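You operate a simulated robot arm through the tools that you are given. There is no shell and no other tool. Be economical: measure what you need, move in short steps, check, and stop when the job is done.

You run a simulated robot arm. Do the job below in one go: nothing can be reset, and whatever is moved stays where it is left.

JOB
Let the hot plate cool and rub the glue smear off it.
Fine: switch it off, move its heel lift to the dark board, wait till the red lamp is out, use the felt block and set it back. Set down upright: felt block. What is to be rubbed or washed off counts as gone when no trace of it is left.

It is judged by the outcome, as a careful person would: the job done as asked, and still so three seconds after it is handed in. It fails if anything else is knocked over, pushed out of place, dropped, spilled or broken.

ROBOT AND FRAMES
A 7-joint arm with a two-finger parallel gripper, fixed in place. Base frame: the origin is at the foot of the arm, x ahead of it, y to its left, z up; the work surface is at about z = 860. Readings come in mm, rad, newtons and seconds.
With the tool pointing down near the work surface it reaches from about 240 to 680 mm from the base axis. Its first joint turns from -1.152 to 1.152 rad. Payload 2.4 kg.
The tool frame sits at the grasp point between the pads (the TCP): z along the fingers, y along the line on which they close. The tips reach 30 mm beyond it. The gripper opens to 94 mm. The fingers are 28 mm wide and 10 mm thick; the gripper's body (50 by 96 mm) begins 55 mm behind the TCP.
Orientation is that of the tool frame in the base frame, as a unit quaternion [x, y, z, w]. With the fingers straight down and closing along the base's y, the tool's x points along the base's -x, its y along +y and its z along -z.

CONTROLS
- The arm moves only by the tool nudge_tool. Its argument "targets" is one flat list of numbers, 7 for each row, row after row: the shift along the tool's x, y, z in units of 50 mm (1.0 is 50 mm), then the turn, a rotation vector about the tool's x, y, z in units of 4 degrees (1.0 is 4 degrees), then the gripper command, from -1 (shut) to 1 (fully open), values between in proportion. In form: [x, y, z, rx, ry, rz, claw, x, y, z, rx, ry, rz, claw, ...]. A call has 1 to 8 rows; each row shifts and turns the commanded pose from where the row before left it, along the tool's axes as they then stand. A call with a number of a shift or a turn outside -1 to 1 is refused whole. A row lasts 0.2 s, in which the tool goes at most 50 mm and 0.15 rad; a call with a longer step from one row to the next is refused whole, and so is a gripper value outside its range. Where a pose cannot be reached the arm comes as near as it can. A force on the tool above 90 N (or 10 N above the force at the start of the call, whichever is more), or a blocked arm, ends the call early, and 0.2 s more pass. Each finger travels about 153 mm/s and halts on what it meets, pressing with about 40 N; the grip force reading is that of the motor and also rises with nothing between the fingers. The clock runs only during rows and for 0.2 s after the last one: add rows that do not move to give the fingers time. The reply holds the time, the measured pose of the TCP, the force on the tool along the base axes, the opening and the grip force, in the units named above and with some noise, with the torque about the TCP (base axes, N m) and any sound that the robot's microphone picked up.
- Cameras (640 x 400 px; columns grow to the right, rows downward): "scene" is fixed at [44.2, 514.7, 1414.9]; the picture's right is [-0.35, -0.94, 0.00], its down [-0.73, 0.28, -0.63] and it looks along [0.59, -0.22, -0.78] (base axes); focal length 275 px, centre (320, 200). "wrist" rides on the gripper at [76, 14, -103] in the tool frame; the picture's right is [-0.18, 0.98, 0.00], its down [-0.75, -0.14, -0.64] and it looks along [-0.63, -0.12, 0.77] (tool axes); focal length 243 px, centre (320, 200). There is no depth. A picture from a camera that has moved, and an enlarged one, comes with that camera's place and axes in the base frame and with its lens. The place of the scene camera against the robot may be out by one fixed shift of up to 12 mm in any direction.
- snapshot(camera): a new picture of that camera. The clock stands still meanwhile.
- enlarge(camera, box): a new picture of the part [left, top, right, bottom] of that camera's present view, enlarged. The clock stands still meanwhile.
- hand_in(): hands the job in; it is judged then, once.

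Work in short steps. Places have to be worked out from the pictures, the camera data and where the tool is seen: move nearer, look again, correct. Check each grasp and each placing, and mend what went wrong. You have 120 turns and 76 pictures in all, those below and enlarged ones among them. Open the gripper and draw the arm clear of the work before you hand the job in, unless the task says otherwise; then end with one line.

The tools are called after "Emit:" as name(argument=value, ...) on one line, values as JSON. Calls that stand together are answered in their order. nudge_tool: Moves the arm, as the interface text tells. Its arguments: {"type":"object","properties":{"targets":{"type":"array","items":{"type":"number"}}},"required":["targets"]} The other tools are called the same way: snapshot (camera) takes a picture; enlarge (camera, box) takes an enlarged picture of a part of a camera's view; hand_in () hands the job in.

At the start:

```text
clock: 0.0
tcp_pos: [354.3, 255.4, 1167.2]
tcp_rot: [0.0, 1.0, 0.001, 0.0]
contact_force: [0.3, 0.0, 0.1]
torque: [0.0, -0.03, 0.04]
width: 94.0
grasp_force: 0.0
```

scene: 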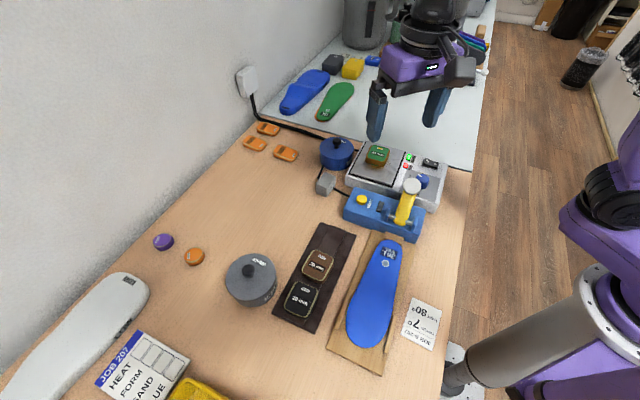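
wrist: 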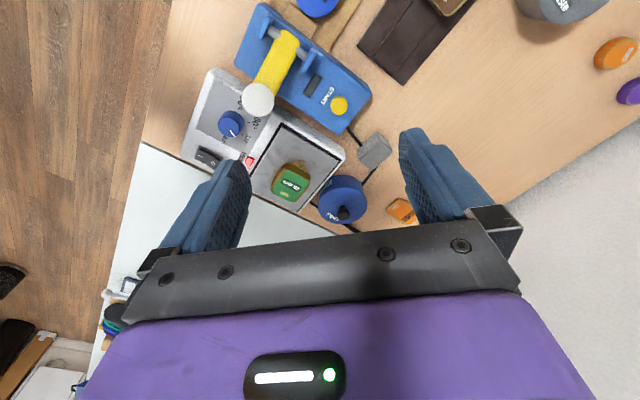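

I start by looking closer at the hot plate and the dark board.

Emit:
enlarge(camera="scene", box=[310, 120, 470, 250])

Emit:
enlarge(camera="scene", box=[220, 200, 460, 380])

Emit:
enlarge(camera="wrist", box=[170, 60, 430, 240])

```text
3.08 times, centred on (390, 185) of scene
camera zoom: at [44.2, 514.7, 1414.9], right [-0.35, -0.94, 0.0], down [-0.73, 0.28, -0.63], along [0.59, -0.22, -0.78], focal length 846 px, centre (105, 246)
```

zoom: 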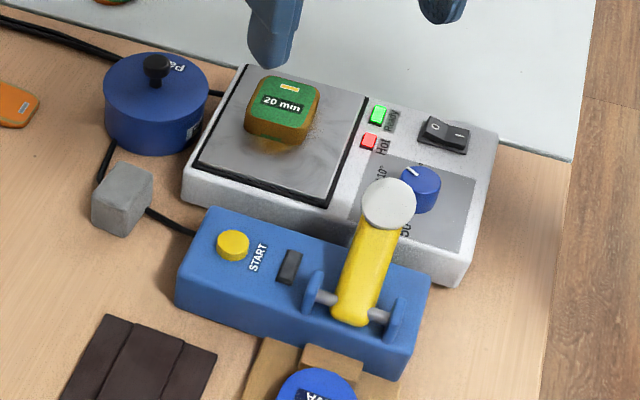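

```text
2.22 times, centred on (340, 290) of scene
camera zoom: at [44.2, 514.7, 1414.9], right [-0.35, -0.94, 0.0], down [-0.73, 0.28, -0.63], along [0.59, -0.22, -0.78], focal length 611 px, centre (276, 0)
```

zoom: 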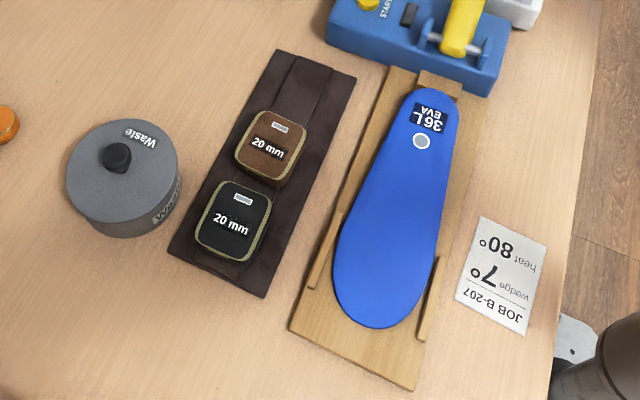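

```text
2.22 times, centred on (300, 150) of wrist
camera zoom: at [279.6, 269.5, 1268.6], right [0.18, 0.98, 0.0], down [0.75, -0.14, 0.64], along [0.63, -0.12, -0.77], focal length 539 px, centre (364, 311)
```

zoom: 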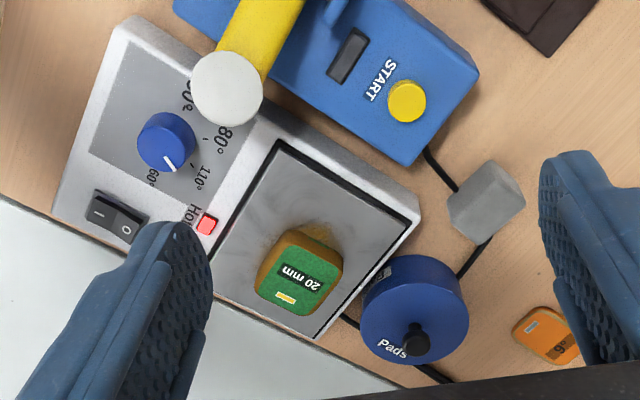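

The plate is turned about 45°, with the switch near (445,52), the lift near (514,175), and the felt block near (492,334). I go above the switch with the fingers closing and start turning 45°.

Emit:
nudge_tool(targets=[-0.364, -0.812, 0, 0, 0, 0, -1, -0.364, -0.812, 0, 0, 0, 0, -1, -0.364, -0.812, 0, 0, 0, 0, -1, -0.364, -0.812, 0, 0, 0, 0, -1, -0.364, -0.812, 0, 0, 0, 0, -1, 0, 0, 0.3, 0, 0, 1, -1, 0, 0, 0.3, 0, 0, 1, -1, 0, 0, 0.3, 0, 0, 1, -1])

Emit:
nudge_tool(targets=[0, 0, 0.3, 0, 0, 1, -1, 0, 0, 0.3, 0, 0, 1, -1, 0, 0, 0.3, 0, 0, 1, -1, 0, 0, 0.3, 0, 0, 1, -1, 0, 0, 0.3, 0, 0, 1, -1, 0, 0, 0, 0, 0, 1, -1, 0, 0, 0, 0, 0, 1, -1, 0, 0, 0, 0, 0, 1, -1])

Emit:
snapshot(camera="wrist")

Emit:
snapshot(camera="scene")

```text
clock: 1.8
tcp_pos: [444.4, 53.6, 1119.4]
tcp_rot: [0.104, 0.995, 0.0, 0.0]
contact_force: [-0.2, -0.6, 0.3]
torque: [0.05, -0.01, 0.04]
width: 0.1
grasp_force: 33.2
```

```text
clock: 3.6
tcp_pos: [445.4, 52.8, 1045.7]
tcp_rot: [0.374, 0.927, 0.0, 0.0]
contact_force: [0.3, 0.7, -0.6]
torque: [0.01, 0.02, 0.04]
width: 0.1
grasp_force: 33.6
```

```text
70 pictures are left
camera wrist: at [401.7, 115.6, 1148.2], right [0.82, 0.58, 0.0], down [0.44, -0.63, 0.64], along [0.37, -0.52, -0.77], focal length 243 px, centre (320, 200)
```

wrist: 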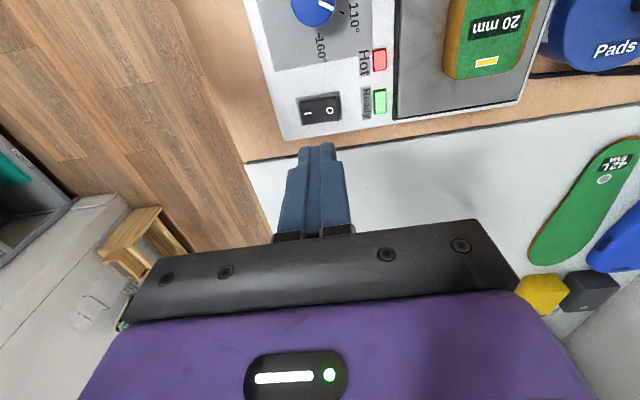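

```text
69 pictures are left
```

scene: 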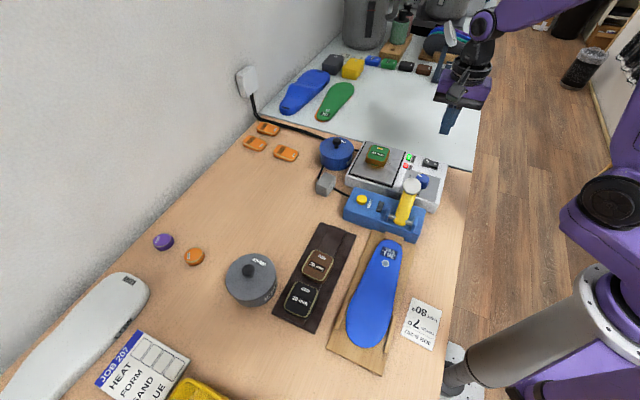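

The switch centre is about (450,50) and its O end lies toward the plate. I shift over the O end and come down to about 30 mm above it to check.

Emit:
nudge_tool(targets=[-0.11, 0.306, 0, 0, 0, 0.2, -1, 0, 0, 0.5, 0, 0, 0, -1, 0, 0, 0.5, 0, 0, 0, -1, 0, 0, 0.5, 0, 0, 0, -1, 0, 0, 0, 0, 0, 0, -1])

Emit:
enlarge(camera="wrist", box=[220, 50, 420, 175])

Emit:
enlarge(camera="scene", box=[360, 100, 500, 200])

Emit:
enlarge(camera="scene", box=[270, 40, 430, 140])

```text
clock: 4.8
tcp_pos: [461.6, 60.1, 969.5]
tcp_rot: [0.38, 0.925, 0.0, 0.0]
contact_force: [-0.4, 0.0, 0.1]
torque: [0.0, 0.02, -0.01]
width: 0.1
grasp_force: 32.6
```

```text
3.20 times, centred on (320, 112) of wrist
camera zoom: at [418.1, 123.5, 1072.3], right [0.82, 0.57, 0.0], down [0.44, -0.63, 0.64], along [0.36, -0.53, -0.77], focal length 776 px, centre (320, 480)
```

zoom: 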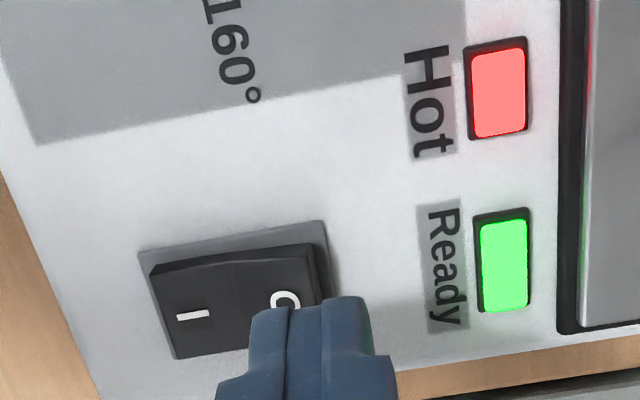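

```text
4.00 times, centred on (430, 150) of scene
camera zoom: at [44.2, 514.7, 1414.9], right [-0.35, -0.94, 0.0], down [-0.73, 0.28, -0.63], along [0.59, -0.22, -0.78], focal length 1100 px, centre (-120, 400)
```

zoom: 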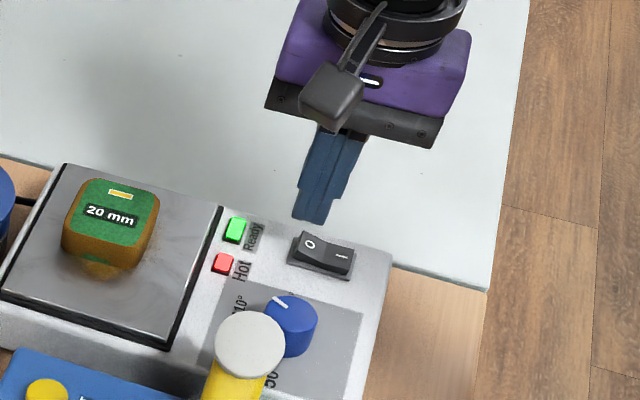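

```text
4.00 times, centred on (350, 90) of scene
camera zoom: at [44.2, 514.7, 1414.9], right [-0.35, -0.94, 0.0], down [-0.73, 0.28, -0.63], along [0.59, -0.22, -0.78], focal length 1100 px, centre (200, 640)
```

zoom: 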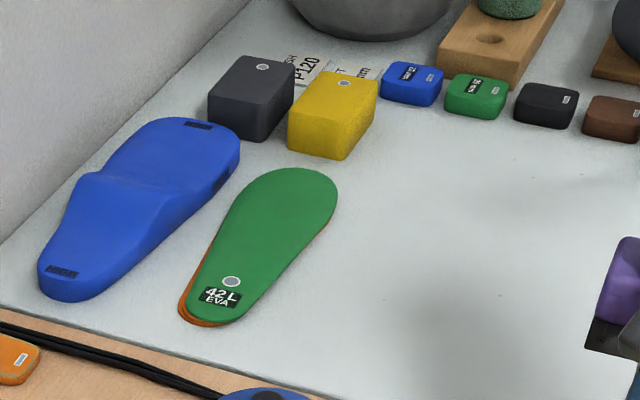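

Blocks at the back are foam; the textured grey one by the plate is the felt. I correct 5 mm toward the O mark and come down on it.

Emit:
nudge_tool(targets=[-0.04, -0.1, 0.15, 0, 0, 0, -1, 0, 0, 0.15, 0, 0, 0, -1, 0, 0, 0, 0, 0, 0, -1])

Emit:
enlarge(camera="wrist", box=[220, 50, 420, 175])

Emit:
enlarge(camera="scene", box=[390, 120, 470, 180])

```text
clock: 5.6
tcp_pos: [458.6, 54.7, 954.9]
tcp_rot: [0.381, 0.925, 0.0, 0.0]
contact_force: [0.8, 0.1, 0.4]
torque: [0.02, 0.01, -0.03]
width: 0.0
grasp_force: 33.3
```

```text
3.20 times, centred on (320, 112) of wrist
camera zoom: at [415.5, 118.0, 1058.7], right [0.82, 0.57, 0.0], down [0.44, -0.63, 0.64], along [0.36, -0.53, -0.77], focal length 776 px, centre (320, 480)
```

zoom: 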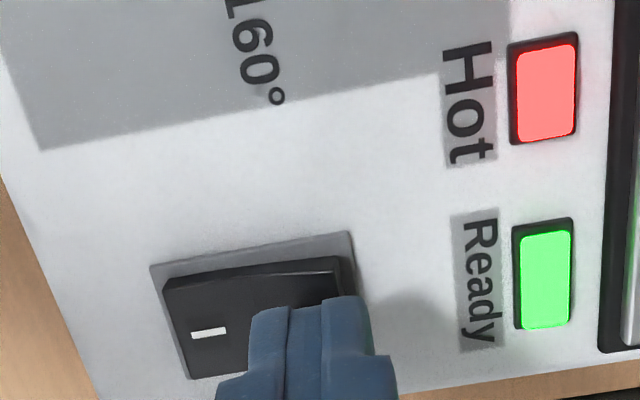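

```text
6.67 times, centred on (430, 150) of scene
camera zoom: at [44.2, 514.7, 1414.9], right [-0.35, -0.94, 0.0], down [-0.73, 0.28, -0.63], along [0.59, -0.22, -0.78], focal length 1833 px, centre (-413, 533)
```

zoom: 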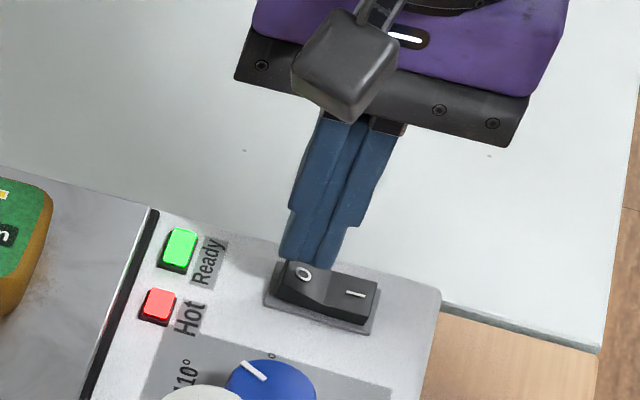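

The tips sit over the O half. I press down in small steps.

Emit:
nudge_tool(targets=[0, 0, 0.1, 0, 0, 0, -1, 0, 0, 0.1, 0, 0, 0, -1, 0, 0, 0.06, 0, 0, 0, -1, 0, 0, 0.06, 0, 0, 0, -1])

Emit:
enlarge(camera="scene", box=[390, 120, 470, 180])

```text
clock: 6.6
tcp_pos: [459.2, 54.6, 945.2]
tcp_rot: [0.382, 0.924, 0.001, 0.002]
contact_force: [-9.8, 0.0, 25.5]
torque: [-0.15, 0.56, -0.06]
width: 0.2
grasp_force: 33.5
stopped in row 4: the force on the tool passed its limit at 100 N (the readings are from after the stop); the commanded pose is now the measured one
```

```text
6.67 times, centred on (430, 150) of scene
camera zoom: at [43.6, 514.6, 1414.9], right [-0.35, -0.94, 0.0], down [-0.73, 0.28, -0.63], along [0.59, -0.22, -0.78], focal length 1833 px, centre (-413, 533)
```

zoom: 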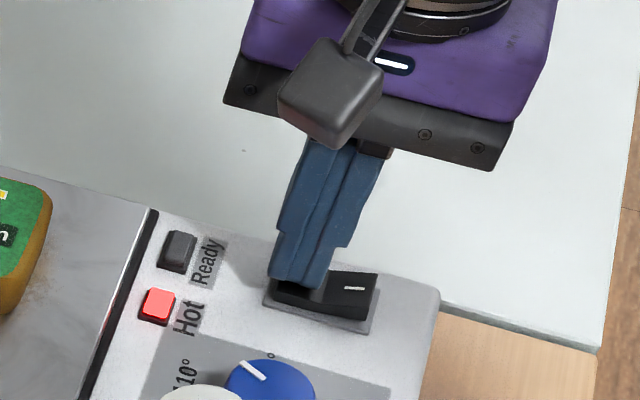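

The green lamp is out, so the plate is off. I rise and go above the lift, opening the gripper.

Emit:
nudge_tool(targets=[0, 0, -0.6, 0, 0, 0, -1, 0, 0, -0.9, 0, 0, 0, -1, 0, 0, -0.9, 0, 0, 0, -1, 0.3, 0.82, 0, 0, 0, 0, 1, 0.3, 0.82, 0, 0, 0, 0, 1, 0.3, 0.82, 0, 0, 0, 0, 1, 0, 0, 0, 0, 0, 0, 1])

Emit:
snapshot(camera="wrist")

Emit:
enlarge(camera="scene", box=[310, 110, 470, 210])

```text
clock: 8.2
tcp_pos: [514.0, 175.7, 1064.4]
tcp_rot: [0.381, 0.925, 0.001, 0.002]
contact_force: [0.0, -0.9, -0.4]
torque: [-0.01, -0.01, -0.01]
width: 94.0
grasp_force: 0.0
```

```text
62 pictures are left
camera wrist: at [470.7, 238.5, 1167.6], right [0.82, 0.57, 0.0], down [0.43, -0.63, 0.64], along [0.37, -0.53, -0.77], focal length 243 px, centre (320, 200)
```

wrist: 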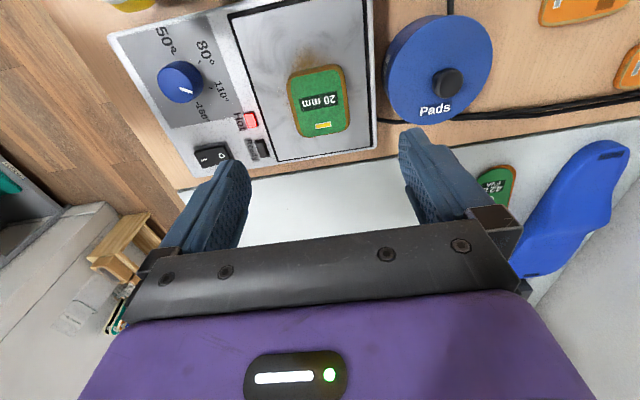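

```text
4.00 times, centred on (390, 160) of scene
camera zoom: at [44.2, 514.7, 1414.9], right [-0.35, -0.94, 0.0], down [-0.73, 0.28, -0.63], along [0.59, -0.22, -0.78], focal length 1100 px, centre (40, 360)
```

zoom: 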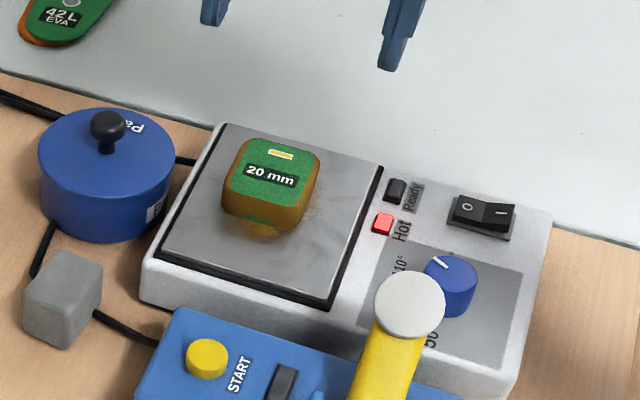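

The lift sits squarely under the tool, about 46 mm across the closing line. I narrow to 70 mm (the jar is close) and go down to 10 mm or so over the plate.

Emit:
nudge_tool(targets=[0, 0, 0.4, 0, 0, 0, 0.5, 0, 0, 0.6, 0, 0, 0, 0.5, 0, 0, 0.6, 0, 0, 0, 0.5, 0, 0, 0.6, 0, 0, 0, 0.5, 0, 0, 0, 0, 0, 0, 0.5])

Emit:
snapshot(camera="wrist")

Emit:
enlarge(camera="scene", box=[310, 110, 470, 210])

```text
clock: 9.4
tcp_pos: [512.9, 174.0, 953.7]
tcp_rot: [0.381, 0.925, 0.001, 0.002]
contact_force: [-0.6, 0.5, -0.2]
torque: [0.02, -0.01, 0.0]
width: 70.5
grasp_force: 0.1
```

```text
60 pictures are left
camera wrist: at [469.7, 238.2, 1057.0], right [0.82, 0.57, 0.0], down [0.43, -0.63, 0.64], along [0.37, -0.53, -0.77], focal length 243 px, centre (320, 200)
```

wrist: 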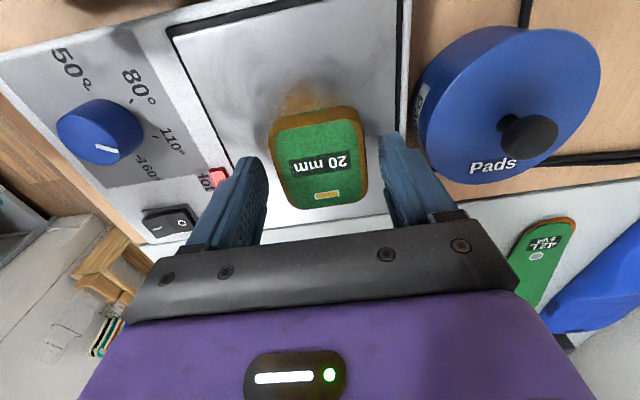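

```text
4.00 times, centred on (390, 160) of scene
camera zoom: at [44.2, 514.7, 1414.9], right [-0.35, -0.94, 0.0], down [-0.73, 0.28, -0.63], along [0.59, -0.22, -0.78], focal length 1100 px, centre (40, 360)
```

zoom: 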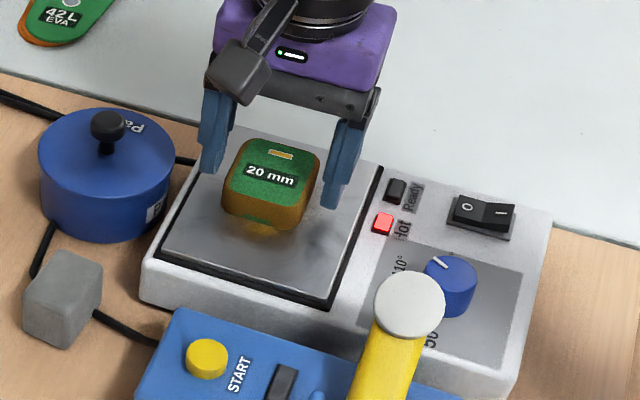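

The lift is centred between the fingers. Lower 10 mm more and close.

Emit:
nudge_tool(targets=[0, 0, 0.1, 0, 0, 0, 0.5, 0, 0, 0.1, 0, 0, 0, 0.5, 0, 0, 0, 0, 0, 0, -1, 0, 0, 0, 0, 0, 0, -1])

Emit:
enlarge(camera="scene", box=[310, 110, 470, 210])

```text
clock: 10.4
tcp_pos: [514.2, 175.3, 944.1]
tcp_rot: [0.381, 0.924, 0.0, 0.003]
contact_force: [0.0, 0.7, -0.2]
torque: [0.0, 0.02, -0.02]
width: 51.5
grasp_force: 39.7
```

```text
4.00 times, centred on (390, 160) of scene
camera zoom: at [44.2, 514.7, 1414.9], right [-0.35, -0.94, 0.0], down [-0.73, 0.28, -0.63], along [0.59, -0.22, -0.78], focal length 1100 px, centre (40, 360)
```

zoom: 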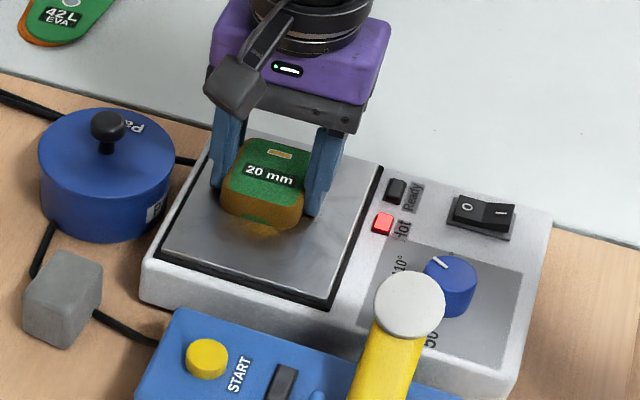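

Held at 51.5 mm. I raise it straight up, check, and carry it to the free end of the dark board (about (335,380)).

Emit:
nudge_tool(targets=[0, 0, -0.4, 0, 0, 0, -1, 0, 0, -0.8, 0, 0, 0, -1, 0, 0, -0.8, 0, 0, 0, -1, 0, 0, -0.4, 0, 0, 0, -1])

Emit:
nudge_tool(targets=[0.77, 0.054, 0, 0, 0, 0, -1, 0.77, 0.054, 0, 0, 0, 0, -1, 0.77, 0.054, 0, 0, 0, 0, -1, 0.77, 0.054, 0, 0, 0, 0, -1, 0.77, 0.054, 0, 0, 0, 0, -1, 0.77, 0.054, 0, 0, 0, 0, -1, 0.77, 0.054, 0, 0, 0, 0, -1, 0, 0, 0, 0, 0, 0, -1])

Emit:
snapshot(camera="wrist")

Emit:
snapshot(camera="scene")

```text
clock: 11.4
tcp_pos: [514.8, 173.0, 1067.9]
tcp_rot: [0.381, 0.924, 0.001, 0.002]
contact_force: [-0.3, -1.3, -0.2]
torque: [-0.01, -0.03, 0.0]
width: 51.6
grasp_force: 40.1
```

```text
clock: 13.2
tcp_pos: [335.0, 377.1, 1064.0]
tcp_rot: [0.381, 0.925, 0.001, 0.002]
contact_force: [0.2, 0.3, 0.0]
torque: [0.01, -0.02, -0.02]
width: 51.6
grasp_force: 39.8
```

```text
57 pictures are left
camera wrist: at [292.0, 441.7, 1166.4], right [0.82, 0.57, 0.0], down [0.43, -0.63, 0.64], along [0.37, -0.53, -0.77], focal length 243 px, centre (320, 200)
```

wrist: 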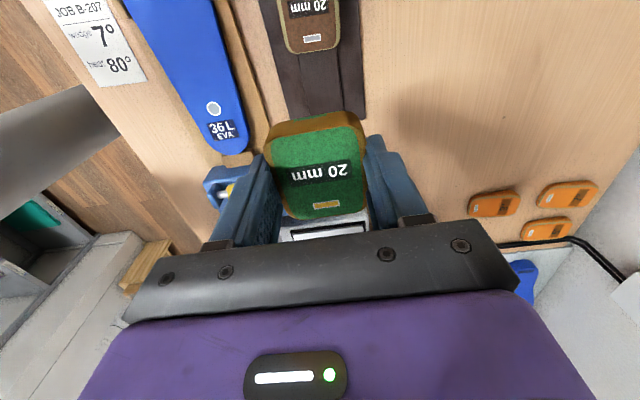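

```text
56 pictures are left
```

scene: 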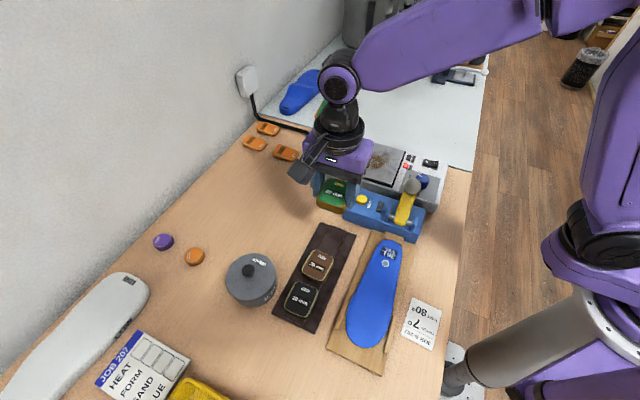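

By the wrist view the scene camera is off by about (+9,−8), so the free slot's centre is about (342,373). I correct and come down to about 25 mm above the board.

Emit:
nudge_tool(targets=[-0.16, 0.06, 0.2, 0, 0, 0, -1, 0, 0, 0.8, 0, 0, 0, -1, 0, 0, 0.8, 0, 0, 0, -1, 0, 0, 0.8, 0, 0, 0, -1, 0, 0, 0, 0, 0, 0, -1])

Emit:
snapshot(camera="wrist")

Emit:
enlarge(camera="scene", box=[250, 180, 410, 290])

```text
clock: 14.4
tcp_pos: [344.0, 373.3, 934.3]
tcp_rot: [0.381, 0.925, 0.0, 0.002]
contact_force: [0.0, -0.1, -0.1]
torque: [-0.04, 0.01, 0.02]
width: 51.3
grasp_force: 40.0
```

```text
55 pictures are left
camera wrist: at [301.3, 436.0, 1037.0], right [0.82, 0.57, 0.0], down [0.43, -0.63, 0.64], along [0.37, -0.53, -0.77], focal length 243 px, centre (320, 200)
```

wrist: 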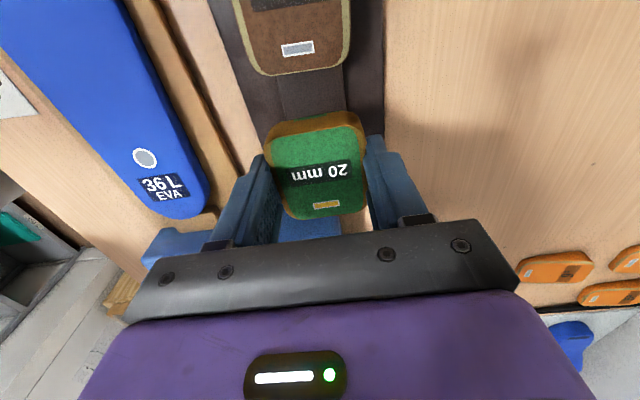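

```text
3.64 times, centred on (330, 235) of scene
camera zoom: at [44.2, 514.7, 1414.9], right [-0.35, -0.94, 0.0], down [-0.73, 0.28, -0.63], along [0.59, -0.22, -0.78], focal length 1000 px, centre (284, 73)
```

zoom: 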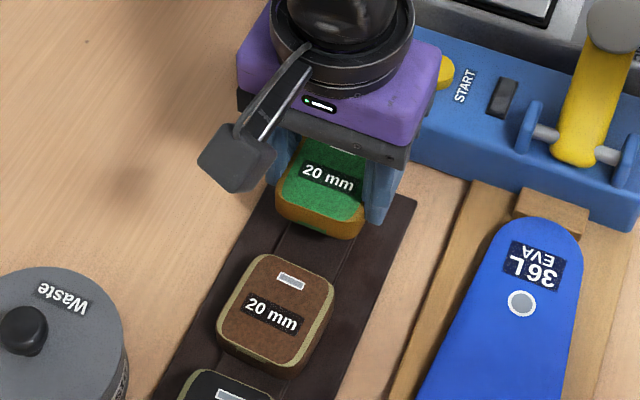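

It is above the slot and clear of the brown lift. I lower slowly.

Emit:
nudge_tool(targets=[0, 0, 0.24, 0, 0, 0, -1, 0, 0, 0.16, 0, 0, 0, -1, 0, 0, 0.06, 0, 0, 0, -1])

Emit:
enlarge(camera="scene", box=[290, 190, 370, 250])

```text
clock: 15.2
tcp_pos: [345.3, 373.6, 912.0]
tcp_rot: [0.381, 0.925, 0.001, 0.001]
contact_force: [0.0, 0.2, 0.0]
torque: [0.01, 0.02, 0.01]
width: 51.2
grasp_force: 39.7
```

```text
6.67 times, centred on (330, 220) of scene
camera zoom: at [44.2, 514.7, 1414.9], right [-0.35, -0.94, 0.0], down [-0.73, 0.28, -0.63], along [0.59, -0.22, -0.78], focal length 1833 px, centre (253, 67)
```

zoom: 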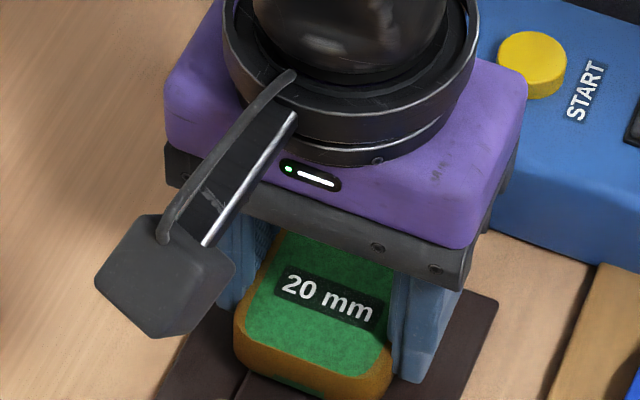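

No contact yet; I keep going in 2 mm steps.

Emit:
nudge_tool(targets=[0, 0, 0.04, 0, 0, 0, -1, 0, 0, 0.04, 0, 0, 0, -1, 0, 0, 0.04, 0, 0, 0, -1])

```text
clock: 16.0
tcp_pos: [345.1, 374.9, 903.8]
tcp_rot: [0.381, 0.925, 0.001, 0.002]
contact_force: [0.0, 0.3, 0.1]
torque: [-0.01, 0.01, -0.02]
width: 51.5
grasp_force: 40.2
```

Emit:
nudge_tool(targets=[0, 0, 0.03, 0, 0, 0, -1, 0, 0, 0.03, 0, 0, 0, -1])

Emit:
enlarge(camera="scene", box=[290, 200, 370, 260])

```text
clock: 16.6
tcp_pos: [344.8, 373.8, 903.5]
tcp_rot: [0.381, 0.924, 0.002, 0.002]
contact_force: [-3.2, -2.6, 23.6]
torque: [-0.29, 0.26, 0.0]
width: 51.4
grasp_force: 39.9
```

```text
6.67 times, centred on (330, 230) of scene
camera zoom: at [43.9, 514.4, 1415.0], right [-0.35, -0.94, 0.0], down [-0.73, 0.28, -0.63], along [0.59, -0.22, -0.78], focal length 1833 px, centre (253, 0)
```

zoom: 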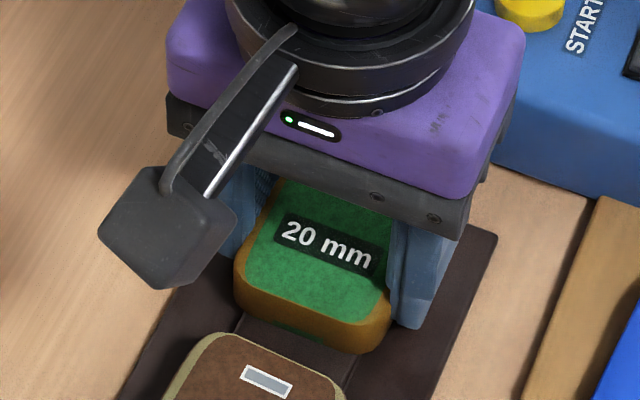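

Contact with 24 N, it rests on the board. I open to 70 mm and rise.

Emit:
nudge_tool(targets=[0, 0, -0.02, 0, 0, 0, 0.45, 0, 0, 0, 0, 0, 0, 0.45, 0, 0, -0.5, 0, 0, 0, 0.45, 0, 0, -0.8, 0, 0, 0, 0.45, 0, 0, -0.9, 0, 0, 0, 0.45, 0, 0, -0.9, 0, 0, 0, 0.45])

Emit:
snapshot(camera="wrist")

Emit:
enlarge(camera="scene", box=[250, 180, 410, 290])

```text
clock: 18.0
tcp_pos: [343.6, 373.6, 1058.4]
tcp_rot: [0.381, 0.925, 0.001, 0.003]
contact_force: [0.5, -0.1, 0.0]
torque: [0.0, 0.04, -0.02]
width: 68.2
grasp_force: 0.0
```

```text
51 pictures are left
camera wrist: at [299.7, 437.4, 1160.8], right [0.82, 0.57, 0.0], down [0.43, -0.63, 0.64], along [0.37, -0.53, -0.77], focal length 243 px, centre (320, 200)
```

wrist: 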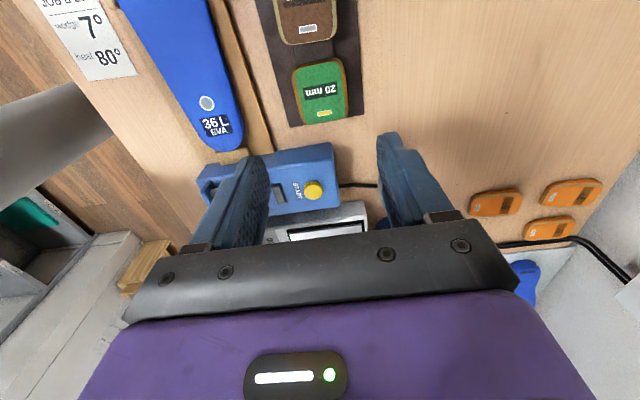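

```text
3.64 times, centred on (330, 235) of scene
camera zoom: at [44.2, 514.7, 1414.9], right [-0.35, -0.94, 0.0], down [-0.73, 0.28, -0.63], along [0.59, -0.22, -0.78], focal length 1000 px, centre (284, 73)
```

zoom: 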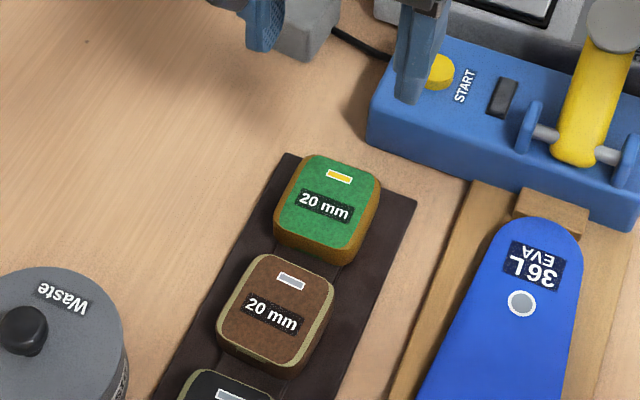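

Lift is on the board, neat. Now I go above the felt block, near (500,326).

Emit:
nudge_tool(targets=[-0.725, 0.383, 0, 0, 0, 0, 0.45, -0.725, 0.383, 0, 0, 0, 0, 0.45, -0.725, 0.383, 0, 0, 0, 0, 0.45, -0.725, 0.383, 0, 0, 0, 0, 0.45, 0, 0, 0, 0, 0, 0, 0.45])

Emit:
snapshot(camera="wrist")

Emit:
enlarge(camera="scene", box=[290, 120, 450, 220])

```text
clock: 19.2
tcp_pos: [503.2, 326.3, 1059.2]
tcp_rot: [0.381, 0.924, 0.001, 0.002]
contact_force: [0.1, -0.2, 0.3]
torque: [0.02, -0.01, 0.02]
width: 68.2
grasp_force: 0.1
```

```text
49 pictures are left
camera wrist: at [460.6, 390.5, 1162.4], right [0.82, 0.57, 0.0], down [0.43, -0.63, 0.64], along [0.37, -0.53, -0.77], focal length 243 px, centre (320, 200)
```

wrist: 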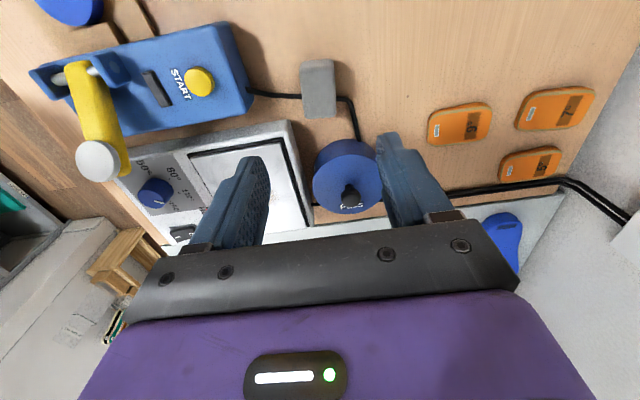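

```text
4.00 times, centred on (370, 170) of scene
camera zoom: at [44.3, 514.7, 1414.9], right [-0.35, -0.94, 0.0], down [-0.73, 0.28, -0.63], along [0.59, -0.22, -0.78], focal length 1100 px, centre (120, 320)
```

zoom: 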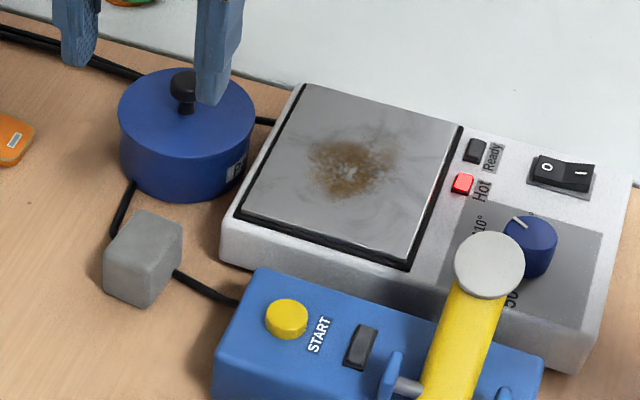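

Emit:
enlarge(camera="wrist", box=[240, 20, 400, 140])

```text
3.33 times, centred on (320, 80) of wrist
camera zoom: at [460.6, 390.5, 1162.4], right [0.82, 0.57, 0.0], down [0.43, -0.63, 0.64], along [0.37, -0.53, -0.77], focal length 809 px, centre (320, 600)
```

zoom: 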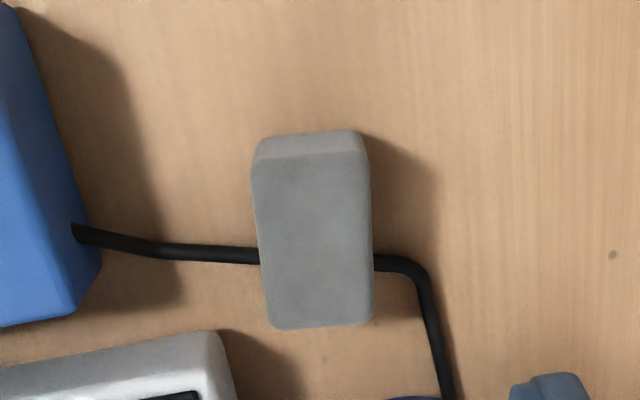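

The felt block is about 34×51×33 mm, centred near (506,326) and turned about 6° from the tool. I turn to match and come down to just above its top.

Emit:
nudge_tool(targets=[-0.054, 0.03, 0.2, 0, 0, 0.8, 0.45, 0, 0, 0.8, 0, 0, 0.8, 0.45, 0, 0, 0.8, 0, 0, 0, 0.45, 0, 0, 0.7, 0, 0, 0, 0.45, 0, 0, 0, 0, 0, 0, 0.45])

Emit:
snapshot(camera="wrist")

Emit:
enlarge(camera="scene", box=[290, 120, 450, 220])

```text
clock: 20.4
tcp_pos: [502.6, 324.2, 931.2]
tcp_rot: [0.432, 0.902, 0.002, 0.002]
contact_force: [0.1, -0.3, 0.3]
torque: [0.04, -0.02, 0.02]
width: 68.1
grasp_force: 0.1
```

```text
46 pictures are left
camera wrist: at [467.7, 392.6, 1034.6], right [0.88, 0.47, 0.0], down [0.36, -0.68, 0.64], along [0.31, -0.57, -0.77], focal length 243 px, centre (320, 200)
```

wrist: 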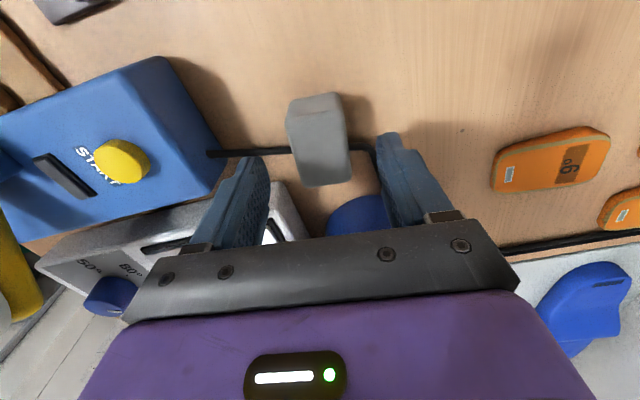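

```text
4.00 times, centred on (370, 170) of scene
camera zoom: at [44.2, 514.7, 1414.9], right [-0.35, -0.94, 0.0], down [-0.73, 0.28, -0.63], along [0.59, -0.22, -0.78], focal length 1100 px, centre (120, 320)
```

zoom: 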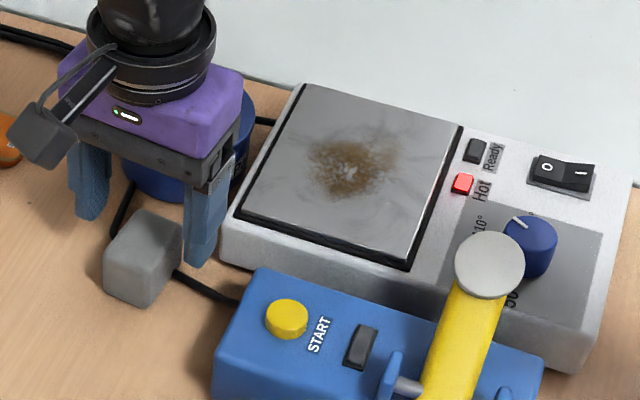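

Centre refined to (505,326); I nudge 2 mm, turn 2°, go down around it and close.

Emit:
nudge_tool(targets=[0, 0.05, 0.14, 0, 0, 0.5, 0.45, 0, 0, 0.22, 0, 0, 0, 0.45, 0, 0, 0.22, 0, 0, 0, 0.45, 0, 0, 0, 0, 0, 0, -1, 0, 0, 0, 0, 0, 0, -1])

Emit:
enlarge(camera="scene", box=[290, 120, 450, 220])

```text
clock: 21.6
tcp_pos: [506.8, 326.4, 905.0]
tcp_rot: [0.448, 0.894, 0.002, 0.002]
contact_force: [0.4, 0.2, 7.4]
torque: [-0.01, 0.02, 0.04]
width: 35.0
grasp_force: 40.3
```

```text
4.00 times, centred on (370, 170) of scene
camera zoom: at [44.1, 514.6, 1414.9], right [-0.35, -0.94, 0.0], down [-0.73, 0.28, -0.63], along [0.59, -0.22, -0.78], focal length 1100 px, centre (120, 320)
```

zoom: 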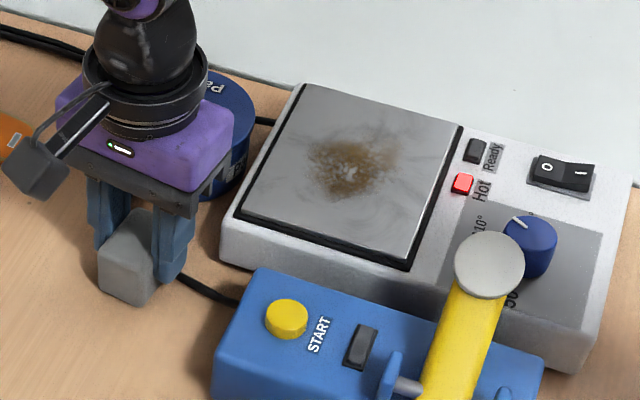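

Grip at 35 mm. I lift the block straight up.

Emit:
nudge_tool(targets=[0, 0, -0.2, 0, 0, 0, -1, 0, 0, -0.6, 0, 0, 0, -1, 0, 0, -0.8, 0, 0, 0, -1, 0, 0, -0.6, 0, 0, 0, -1])

Emit:
snapshot(camera="wrist")

Emit:
snapshot(camera="scene")

```text
clock: 22.6
tcp_pos: [505.0, 326.7, 1014.1]
tcp_rot: [0.448, 0.894, 0.001, 0.002]
contact_force: [0.0, 0.4, -0.7]
torque: [0.01, -0.02, 0.0]
width: 34.9
grasp_force: 39.5
```

```text
43 pictures are left
camera wrist: at [470.8, 397.0, 1118.0], right [0.9, 0.44, 0.0], down [0.34, -0.69, 0.64], along [0.29, -0.58, -0.77], focal length 243 px, centre (320, 200)
```

wrist: 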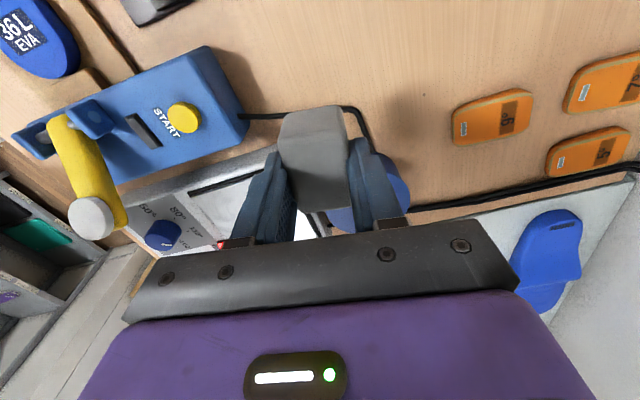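

```text
42 pictures are left
```

scene: 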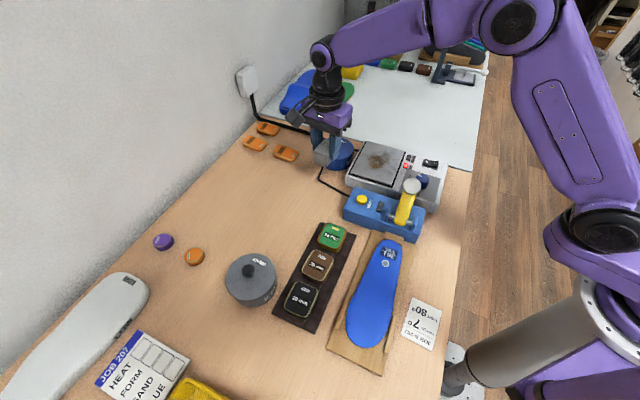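

Block held. The red lamp is still on; I hold still and wait, checking the lamp.

Emit:
nudge_tool(targets=[0, 0, 0, 0, 0, 0, -1, 0, 0, 0, 0, 0, 0, -1, 0, 0, 0, 0, 0, 0, -1, 0, 0, 0, 0, 0, 0, -1, 0, 0, 0, 0, 0, 0, -1, 0, 0, 0, 0, 0, 0, -1, 0, 0, 0, 0, 0, 0, -1, 0, 0, 0, 0, 0, 0, -1])

Emit:
nudge_tool(targets=[0, 0, 0, 0, 0, 0, -1, 0, 0, 0, 0, 0, 0, -1, 0, 0, 0, 0, 0, 0, -1, 0, 0, 0, 0, 0, 0, -1, 0, 0, 0, 0, 0, 0, -1, 0, 0, 0, 0, 0, 0, -1, 0, 0, 0, 0, 0, 0, -1, 0, 0, 0, 0, 0, 0, -1])

Emit:
nudge_tool(targets=[0, 0, 0, 0, 0, 0, -1, 0, 0, 0, 0, 0, 0, -1, 0, 0, 0, 0, 0, 0, -1, 0, 0, 0, 0, 0, 0, -1, 0, 0, 0, 0, 0, 0, -1, 0, 0, 0, 0, 0, 0, -1, 0, 0, 0, 0, 0, 0, -1, 0, 0, 0, 0, 0, 0, -1])

Emit:
nudge_tool(targets=[0, 0, 0, 0, 0, 0, -1, 0, 0, 0, 0, 0, 0, -1, 0, 0, 0, 0, 0, 0, -1, 0, 0, 0, 0, 0, 0, -1, 0, 0, 0, 0, 0, 0, -1, 0, 0, 0, 0, 0, 0, -1, 0, 0, 0, 0, 0, 0, -1, 0, 0, 0, 0, 0, 0, -1])

Emit:
enlarge(camera="scene", box=[340, 130, 460, 210])

```text
clock: 24.4
tcp_pos: [503.9, 328.5, 1014.4]
tcp_rot: [0.447, 0.894, 0.001, 0.002]
contact_force: [-0.1, 0.1, 0.2]
torque: [0.02, 0.02, 0.07]
width: 34.7
grasp_force: 39.8
```

```text
clock: 26.2
tcp_pos: [504.4, 328.0, 1015.4]
tcp_rot: [0.448, 0.894, 0.0, 0.001]
contact_force: [-0.2, 0.4, -0.8]
torque: [0.0, 0.02, 0.0]
width: 34.7
grasp_force: 39.9
```

```text
clock: 28.0
tcp_pos: [505.0, 327.5, 1015.7]
tcp_rot: [0.448, 0.894, 0.001, 0.001]
contact_force: [-0.2, -0.8, -0.5]
torque: [0.01, -0.01, 0.01]
width: 34.3
grasp_force: 40.4
```

```text
clock: 29.8
tcp_pos: [504.2, 328.5, 1015.3]
tcp_rot: [0.448, 0.894, 0.001, 0.001]
contact_force: [-0.2, -0.1, -0.1]
torque: [0.0, 0.0, 0.02]
width: 34.5
grasp_force: 39.6
```

```text
5.00 times, centred on (400, 170) of scene
camera zoom: at [44.2, 514.7, 1414.9], right [-0.35, -0.94, 0.0], down [-0.73, 0.28, -0.63], along [0.59, -0.22, -0.78], focal length 1375 px, centre (-80, 350)
```

zoom: 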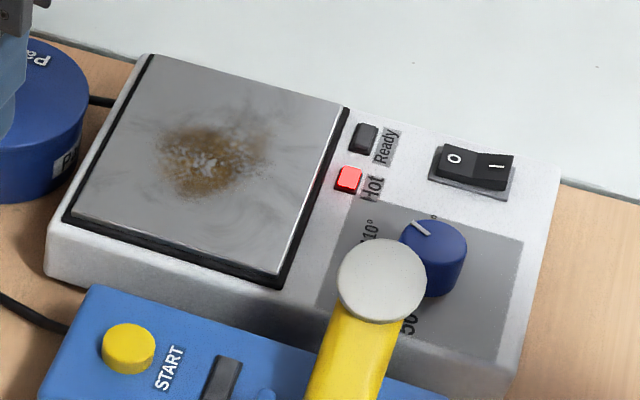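

Lamp still red; the smear spans about 60 mm around (510,171). More waiting.

Emit:
nudge_tool(targets=[0, 0, 0, 0, 0, 0, -1, 0, 0, 0, 0, 0, 0, -1, 0, 0, 0, 0, 0, 0, -1, 0, 0, 0, 0, 0, 0, -1, 0, 0, 0, 0, 0, 0, -1, 0, 0, 0, 0, 0, 0, -1, 0, 0, 0, 0, 0, 0, -1, 0, 0, 0, 0, 0, 0, -1])

Emit:
nudge_tool(targets=[0, 0, 0, 0, 0, 0, -1, 0, 0, 0, 0, 0, 0, -1, 0, 0, 0, 0, 0, 0, -1, 0, 0, 0, 0, 0, 0, -1, 0, 0, 0, 0, 0, 0, -1, 0, 0, 0, 0, 0, 0, -1, 0, 0, 0, 0, 0, 0, -1, 0, 0, 0, 0, 0, 0, -1])

Emit:
nudge_tool(targets=[0, 0, 0, 0, 0, 0, -1, 0, 0, 0, 0, 0, 0, -1, 0, 0, 0, 0, 0, 0, -1, 0, 0, 0, 0, 0, 0, -1, 0, 0, 0, 0, 0, 0, -1, 0, 0, 0, 0, 0, 0, -1, 0, 0, 0, 0, 0, 0, -1, 0, 0, 0, 0, 0, 0, -1])

Emit:
nudge_tool(targets=[0, 0, 0, 0, 0, 0, -1, 0, 0, 0, 0, 0, 0, -1, 0, 0, 0, 0, 0, 0, -1, 0, 0, 0, 0, 0, 0, -1, 0, 0, 0, 0, 0, 0, -1, 0, 0, 0, 0, 0, 0, -1, 0, 0, 0, 0, 0, 0, -1, 0, 0, 0, 0, 0, 0, -1])

Emit:
nudge_tool(targets=[0, 0, 0, 0, 0, 0, -1, 0, 0, 0, 0, 0, 0, -1, 0, 0, 0, 0, 0, 0, -1, 0, 0, 0, 0, 0, 0, -1, 0, 0, 0, 0, 0, 0, -1, 0, 0, 0, 0, 0, 0, -1, 0, 0, 0, 0, 0, 0, -1, 0, 0, 0, 0, 0, 0, -1])

Emit:
nudge_tool(targets=[0, 0, 0, 0, 0, 0, -1, 0, 0, 0, 0, 0, 0, -1, 0, 0, 0, 0, 0, 0, -1, 0, 0, 0, 0, 0, 0, -1, 0, 0, 0, 0, 0, 0, -1, 0, 0, 0, 0, 0, 0, -1, 0, 0, 0, 0, 0, 0, -1, 0, 0, 0, 0, 0, 0, -1])

Emit:
enlarge(camera="scene", box=[340, 130, 460, 210])

```text
clock: 31.6
tcp_pos: [505.0, 328.2, 1015.2]
tcp_rot: [0.448, 0.894, 0.001, 0.002]
contact_force: [0.5, 0.7, -0.9]
torque: [-0.01, 0.01, -0.01]
width: 34.5
grasp_force: 40.3
```

```text
clock: 33.4
tcp_pos: [504.0, 327.7, 1015.3]
tcp_rot: [0.448, 0.894, 0.001, 0.002]
contact_force: [-0.1, -0.5, -0.8]
torque: [0.02, 0.0, 0.02]
width: 34.6
grasp_force: 40.2
```

```text
clock: 35.2
tcp_pos: [504.8, 327.9, 1015.3]
tcp_rot: [0.448, 0.894, 0.0, 0.002]
contact_force: [1.0, -0.6, 0.2]
torque: [0.01, 0.0, -0.02]
width: 34.7
grasp_force: 40.0
```

```text
clock: 37.0
tcp_pos: [504.8, 328.0, 1014.8]
tcp_rot: [0.447, 0.895, 0.001, 0.002]
contact_force: [-0.5, -0.5, -0.8]
torque: [0.02, -0.01, 0.01]
width: 34.5
grasp_force: 40.4
```

```text
clock: 38.8
tcp_pos: [504.8, 326.4, 1014.3]
tcp_rot: [0.448, 0.894, 0.002, 0.002]
contact_force: [-0.2, 0.8, -0.3]
torque: [0.02, -0.01, 0.01]
width: 34.5
grasp_force: 39.9
```

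```text
clock: 40.6
tcp_pos: [505.6, 328.4, 1015.1]
tcp_rot: [0.447, 0.894, 0.001, 0.001]
contact_force: [0.5, -0.5, 0.4]
torque: [0.02, 0.02, -0.01]
width: 35.0
grasp_force: 40.3
```

```text
5.00 times, centred on (400, 170) of scene
camera zoom: at [44.2, 514.7, 1414.9], right [-0.35, -0.94, 0.0], down [-0.73, 0.28, -0.63], along [0.59, -0.22, -0.78], focal length 1375 px, centre (-80, 350)
```

zoom: 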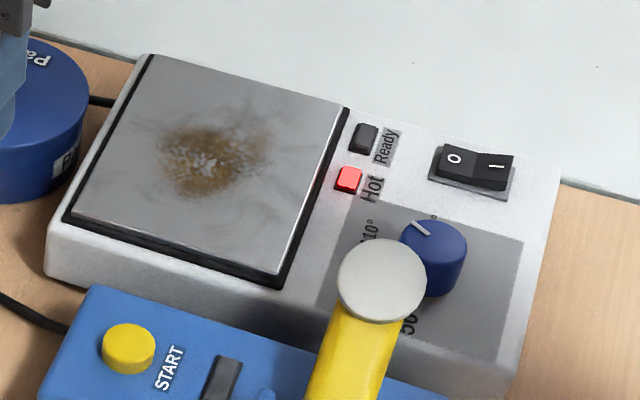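

Still red at 40 s; waiting on.

Emit:
nudge_tool(targets=[0, 0, 0, 0, 0, 0, -1, 0, 0, 0, 0, 0, 0, -1, 0, 0, 0, 0, 0, 0, -1, 0, 0, 0, 0, 0, 0, -1, 0, 0, 0, 0, 0, 0, -1, 0, 0, 0, 0, 0, 0, -1, 0, 0, 0, 0, 0, 0, -1, 0, 0, 0, 0, 0, 0, -1])

Emit:
nudge_tool(targets=[0, 0, 0, 0, 0, 0, -1, 0, 0, 0, 0, 0, 0, -1, 0, 0, 0, 0, 0, 0, -1, 0, 0, 0, 0, 0, 0, -1, 0, 0, 0, 0, 0, 0, -1, 0, 0, 0, 0, 0, 0, -1, 0, 0, 0, 0, 0, 0, -1, 0, 0, 0, 0, 0, 0, -1])

Emit:
nudge_tool(targets=[0, 0, 0, 0, 0, 0, -1, 0, 0, 0, 0, 0, 0, -1, 0, 0, 0, 0, 0, 0, -1, 0, 0, 0, 0, 0, 0, -1, 0, 0, 0, 0, 0, 0, -1, 0, 0, 0, 0, 0, 0, -1, 0, 0, 0, 0, 0, 0, -1, 0, 0, 0, 0, 0, 0, -1])

Emit:
nudge_tool(targets=[0, 0, 0, 0, 0, 0, -1, 0, 0, 0, 0, 0, 0, -1, 0, 0, 0, 0, 0, 0, -1, 0, 0, 0, 0, 0, 0, -1, 0, 0, 0, 0, 0, 0, -1, 0, 0, 0, 0, 0, 0, -1, 0, 0, 0, 0, 0, 0, -1, 0, 0, 0, 0, 0, 0, -1])

Emit:
nudge_tool(targets=[0, 0, 0, 0, 0, 0, -1, 0, 0, 0, 0, 0, 0, -1, 0, 0, 0, 0, 0, 0, -1, 0, 0, 0, 0, 0, 0, -1, 0, 0, 0, 0, 0, 0, -1, 0, 0, 0, 0, 0, 0, -1, 0, 0, 0, 0, 0, 0, -1, 0, 0, 0, 0, 0, 0, -1])

Emit:
nudge_tool(targets=[0, 0, 0, 0, 0, 0, -1, 0, 0, 0, 0, 0, 0, -1, 0, 0, 0, 0, 0, 0, -1, 0, 0, 0, 0, 0, 0, -1, 0, 0, 0, 0, 0, 0, -1, 0, 0, 0, 0, 0, 0, -1, 0, 0, 0, 0, 0, 0, -1, 0, 0, 0, 0, 0, 0, -1])

Emit:
nudge_tool(targets=[0, 0, 0, 0, 0, 0, -1, 0, 0, 0, 0, 0, 0, -1, 0, 0, 0, 0, 0, 0, -1, 0, 0, 0, 0, 0, 0, -1, 0, 0, 0, 0, 0, 0, -1, 0, 0, 0, 0, 0, 0, -1, 0, 0, 0, 0, 0, 0, -1, 0, 0, 0, 0, 0, 0, -1])

Emit:
nudge_tool(targets=[0, 0, 0, 0, 0, 0, -1, 0, 0, 0, 0, 0, 0, -1, 0, 0, 0, 0, 0, 0, -1, 0, 0, 0, 0, 0, 0, -1, 0, 0, 0, 0, 0, 0, -1, 0, 0, 0, 0, 0, 0, -1, 0, 0, 0, 0, 0, 0, -1, 0, 0, 0, 0, 0, 0, -1])

Emit:
enlarge(camera="scene", box=[340, 130, 460, 210])

```text
clock: 42.4
tcp_pos: [504.9, 328.1, 1014.7]
tcp_rot: [0.448, 0.894, 0.002, 0.002]
contact_force: [-0.8, 0.7, -0.4]
torque: [0.03, 0.0, 0.03]
width: 34.7
grasp_force: 40.4
```

```text
clock: 44.2
tcp_pos: [505.1, 328.2, 1014.9]
tcp_rot: [0.448, 0.894, 0.001, 0.002]
contact_force: [0.3, 0.3, -0.6]
torque: [0.01, -0.04, 0.01]
width: 35.0
grasp_force: 39.6
```

```text
clock: 46.0
tcp_pos: [505.5, 327.6, 1015.1]
tcp_rot: [0.448, 0.894, 0.002, 0.002]
contact_force: [0.4, -0.2, 0.5]
torque: [0.0, -0.01, 0.0]
width: 34.7
grasp_force: 39.5
```

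```text
clock: 47.8
tcp_pos: [503.7, 328.5, 1014.4]
tcp_rot: [0.448, 0.894, 0.002, 0.002]
contact_force: [1.1, 0.6, -0.2]
torque: [-0.05, 0.01, 0.01]
width: 34.9
grasp_force: 40.1
```

```text
clock: 49.6
tcp_pos: [504.5, 328.4, 1014.5]
tcp_rot: [0.448, 0.894, 0.001, 0.002]
contact_force: [-0.6, 0.2, -0.1]
torque: [0.0, -0.01, 0.01]
width: 34.6
grasp_force: 39.9
```

```text
clock: 51.4
tcp_pos: [504.0, 328.0, 1013.8]
tcp_rot: [0.448, 0.894, 0.002, 0.001]
contact_force: [0.0, 0.0, -0.7]
torque: [-0.02, 0.0, 0.01]
width: 34.4
grasp_force: 40.3
```

```text
clock: 53.2
tcp_pos: [504.0, 328.1, 1014.6]
tcp_rot: [0.447, 0.894, 0.002, 0.002]
contact_force: [0.3, 1.0, -0.2]
torque: [0.02, -0.01, 0.0]
width: 34.5
grasp_force: 40.5
```

```text
clock: 55.0
tcp_pos: [504.8, 328.4, 1015.3]
tcp_rot: [0.447, 0.894, 0.001, 0.001]
contact_force: [-0.3, -0.2, -1.3]
torque: [-0.04, 0.0, 0.01]
width: 34.7
grasp_force: 40.2
```

```text
5.00 times, centred on (400, 170) of scene
camera zoom: at [44.2, 514.7, 1414.9], right [-0.35, -0.94, 0.0], down [-0.73, 0.28, -0.63], along [0.59, -0.22, -0.78], focal length 1375 px, centre (-80, 350)
```

zoom: 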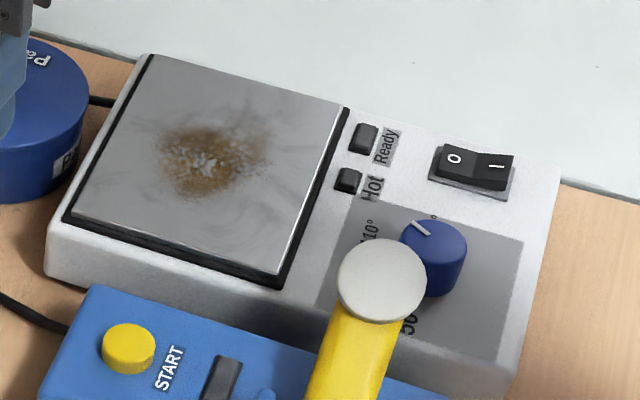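

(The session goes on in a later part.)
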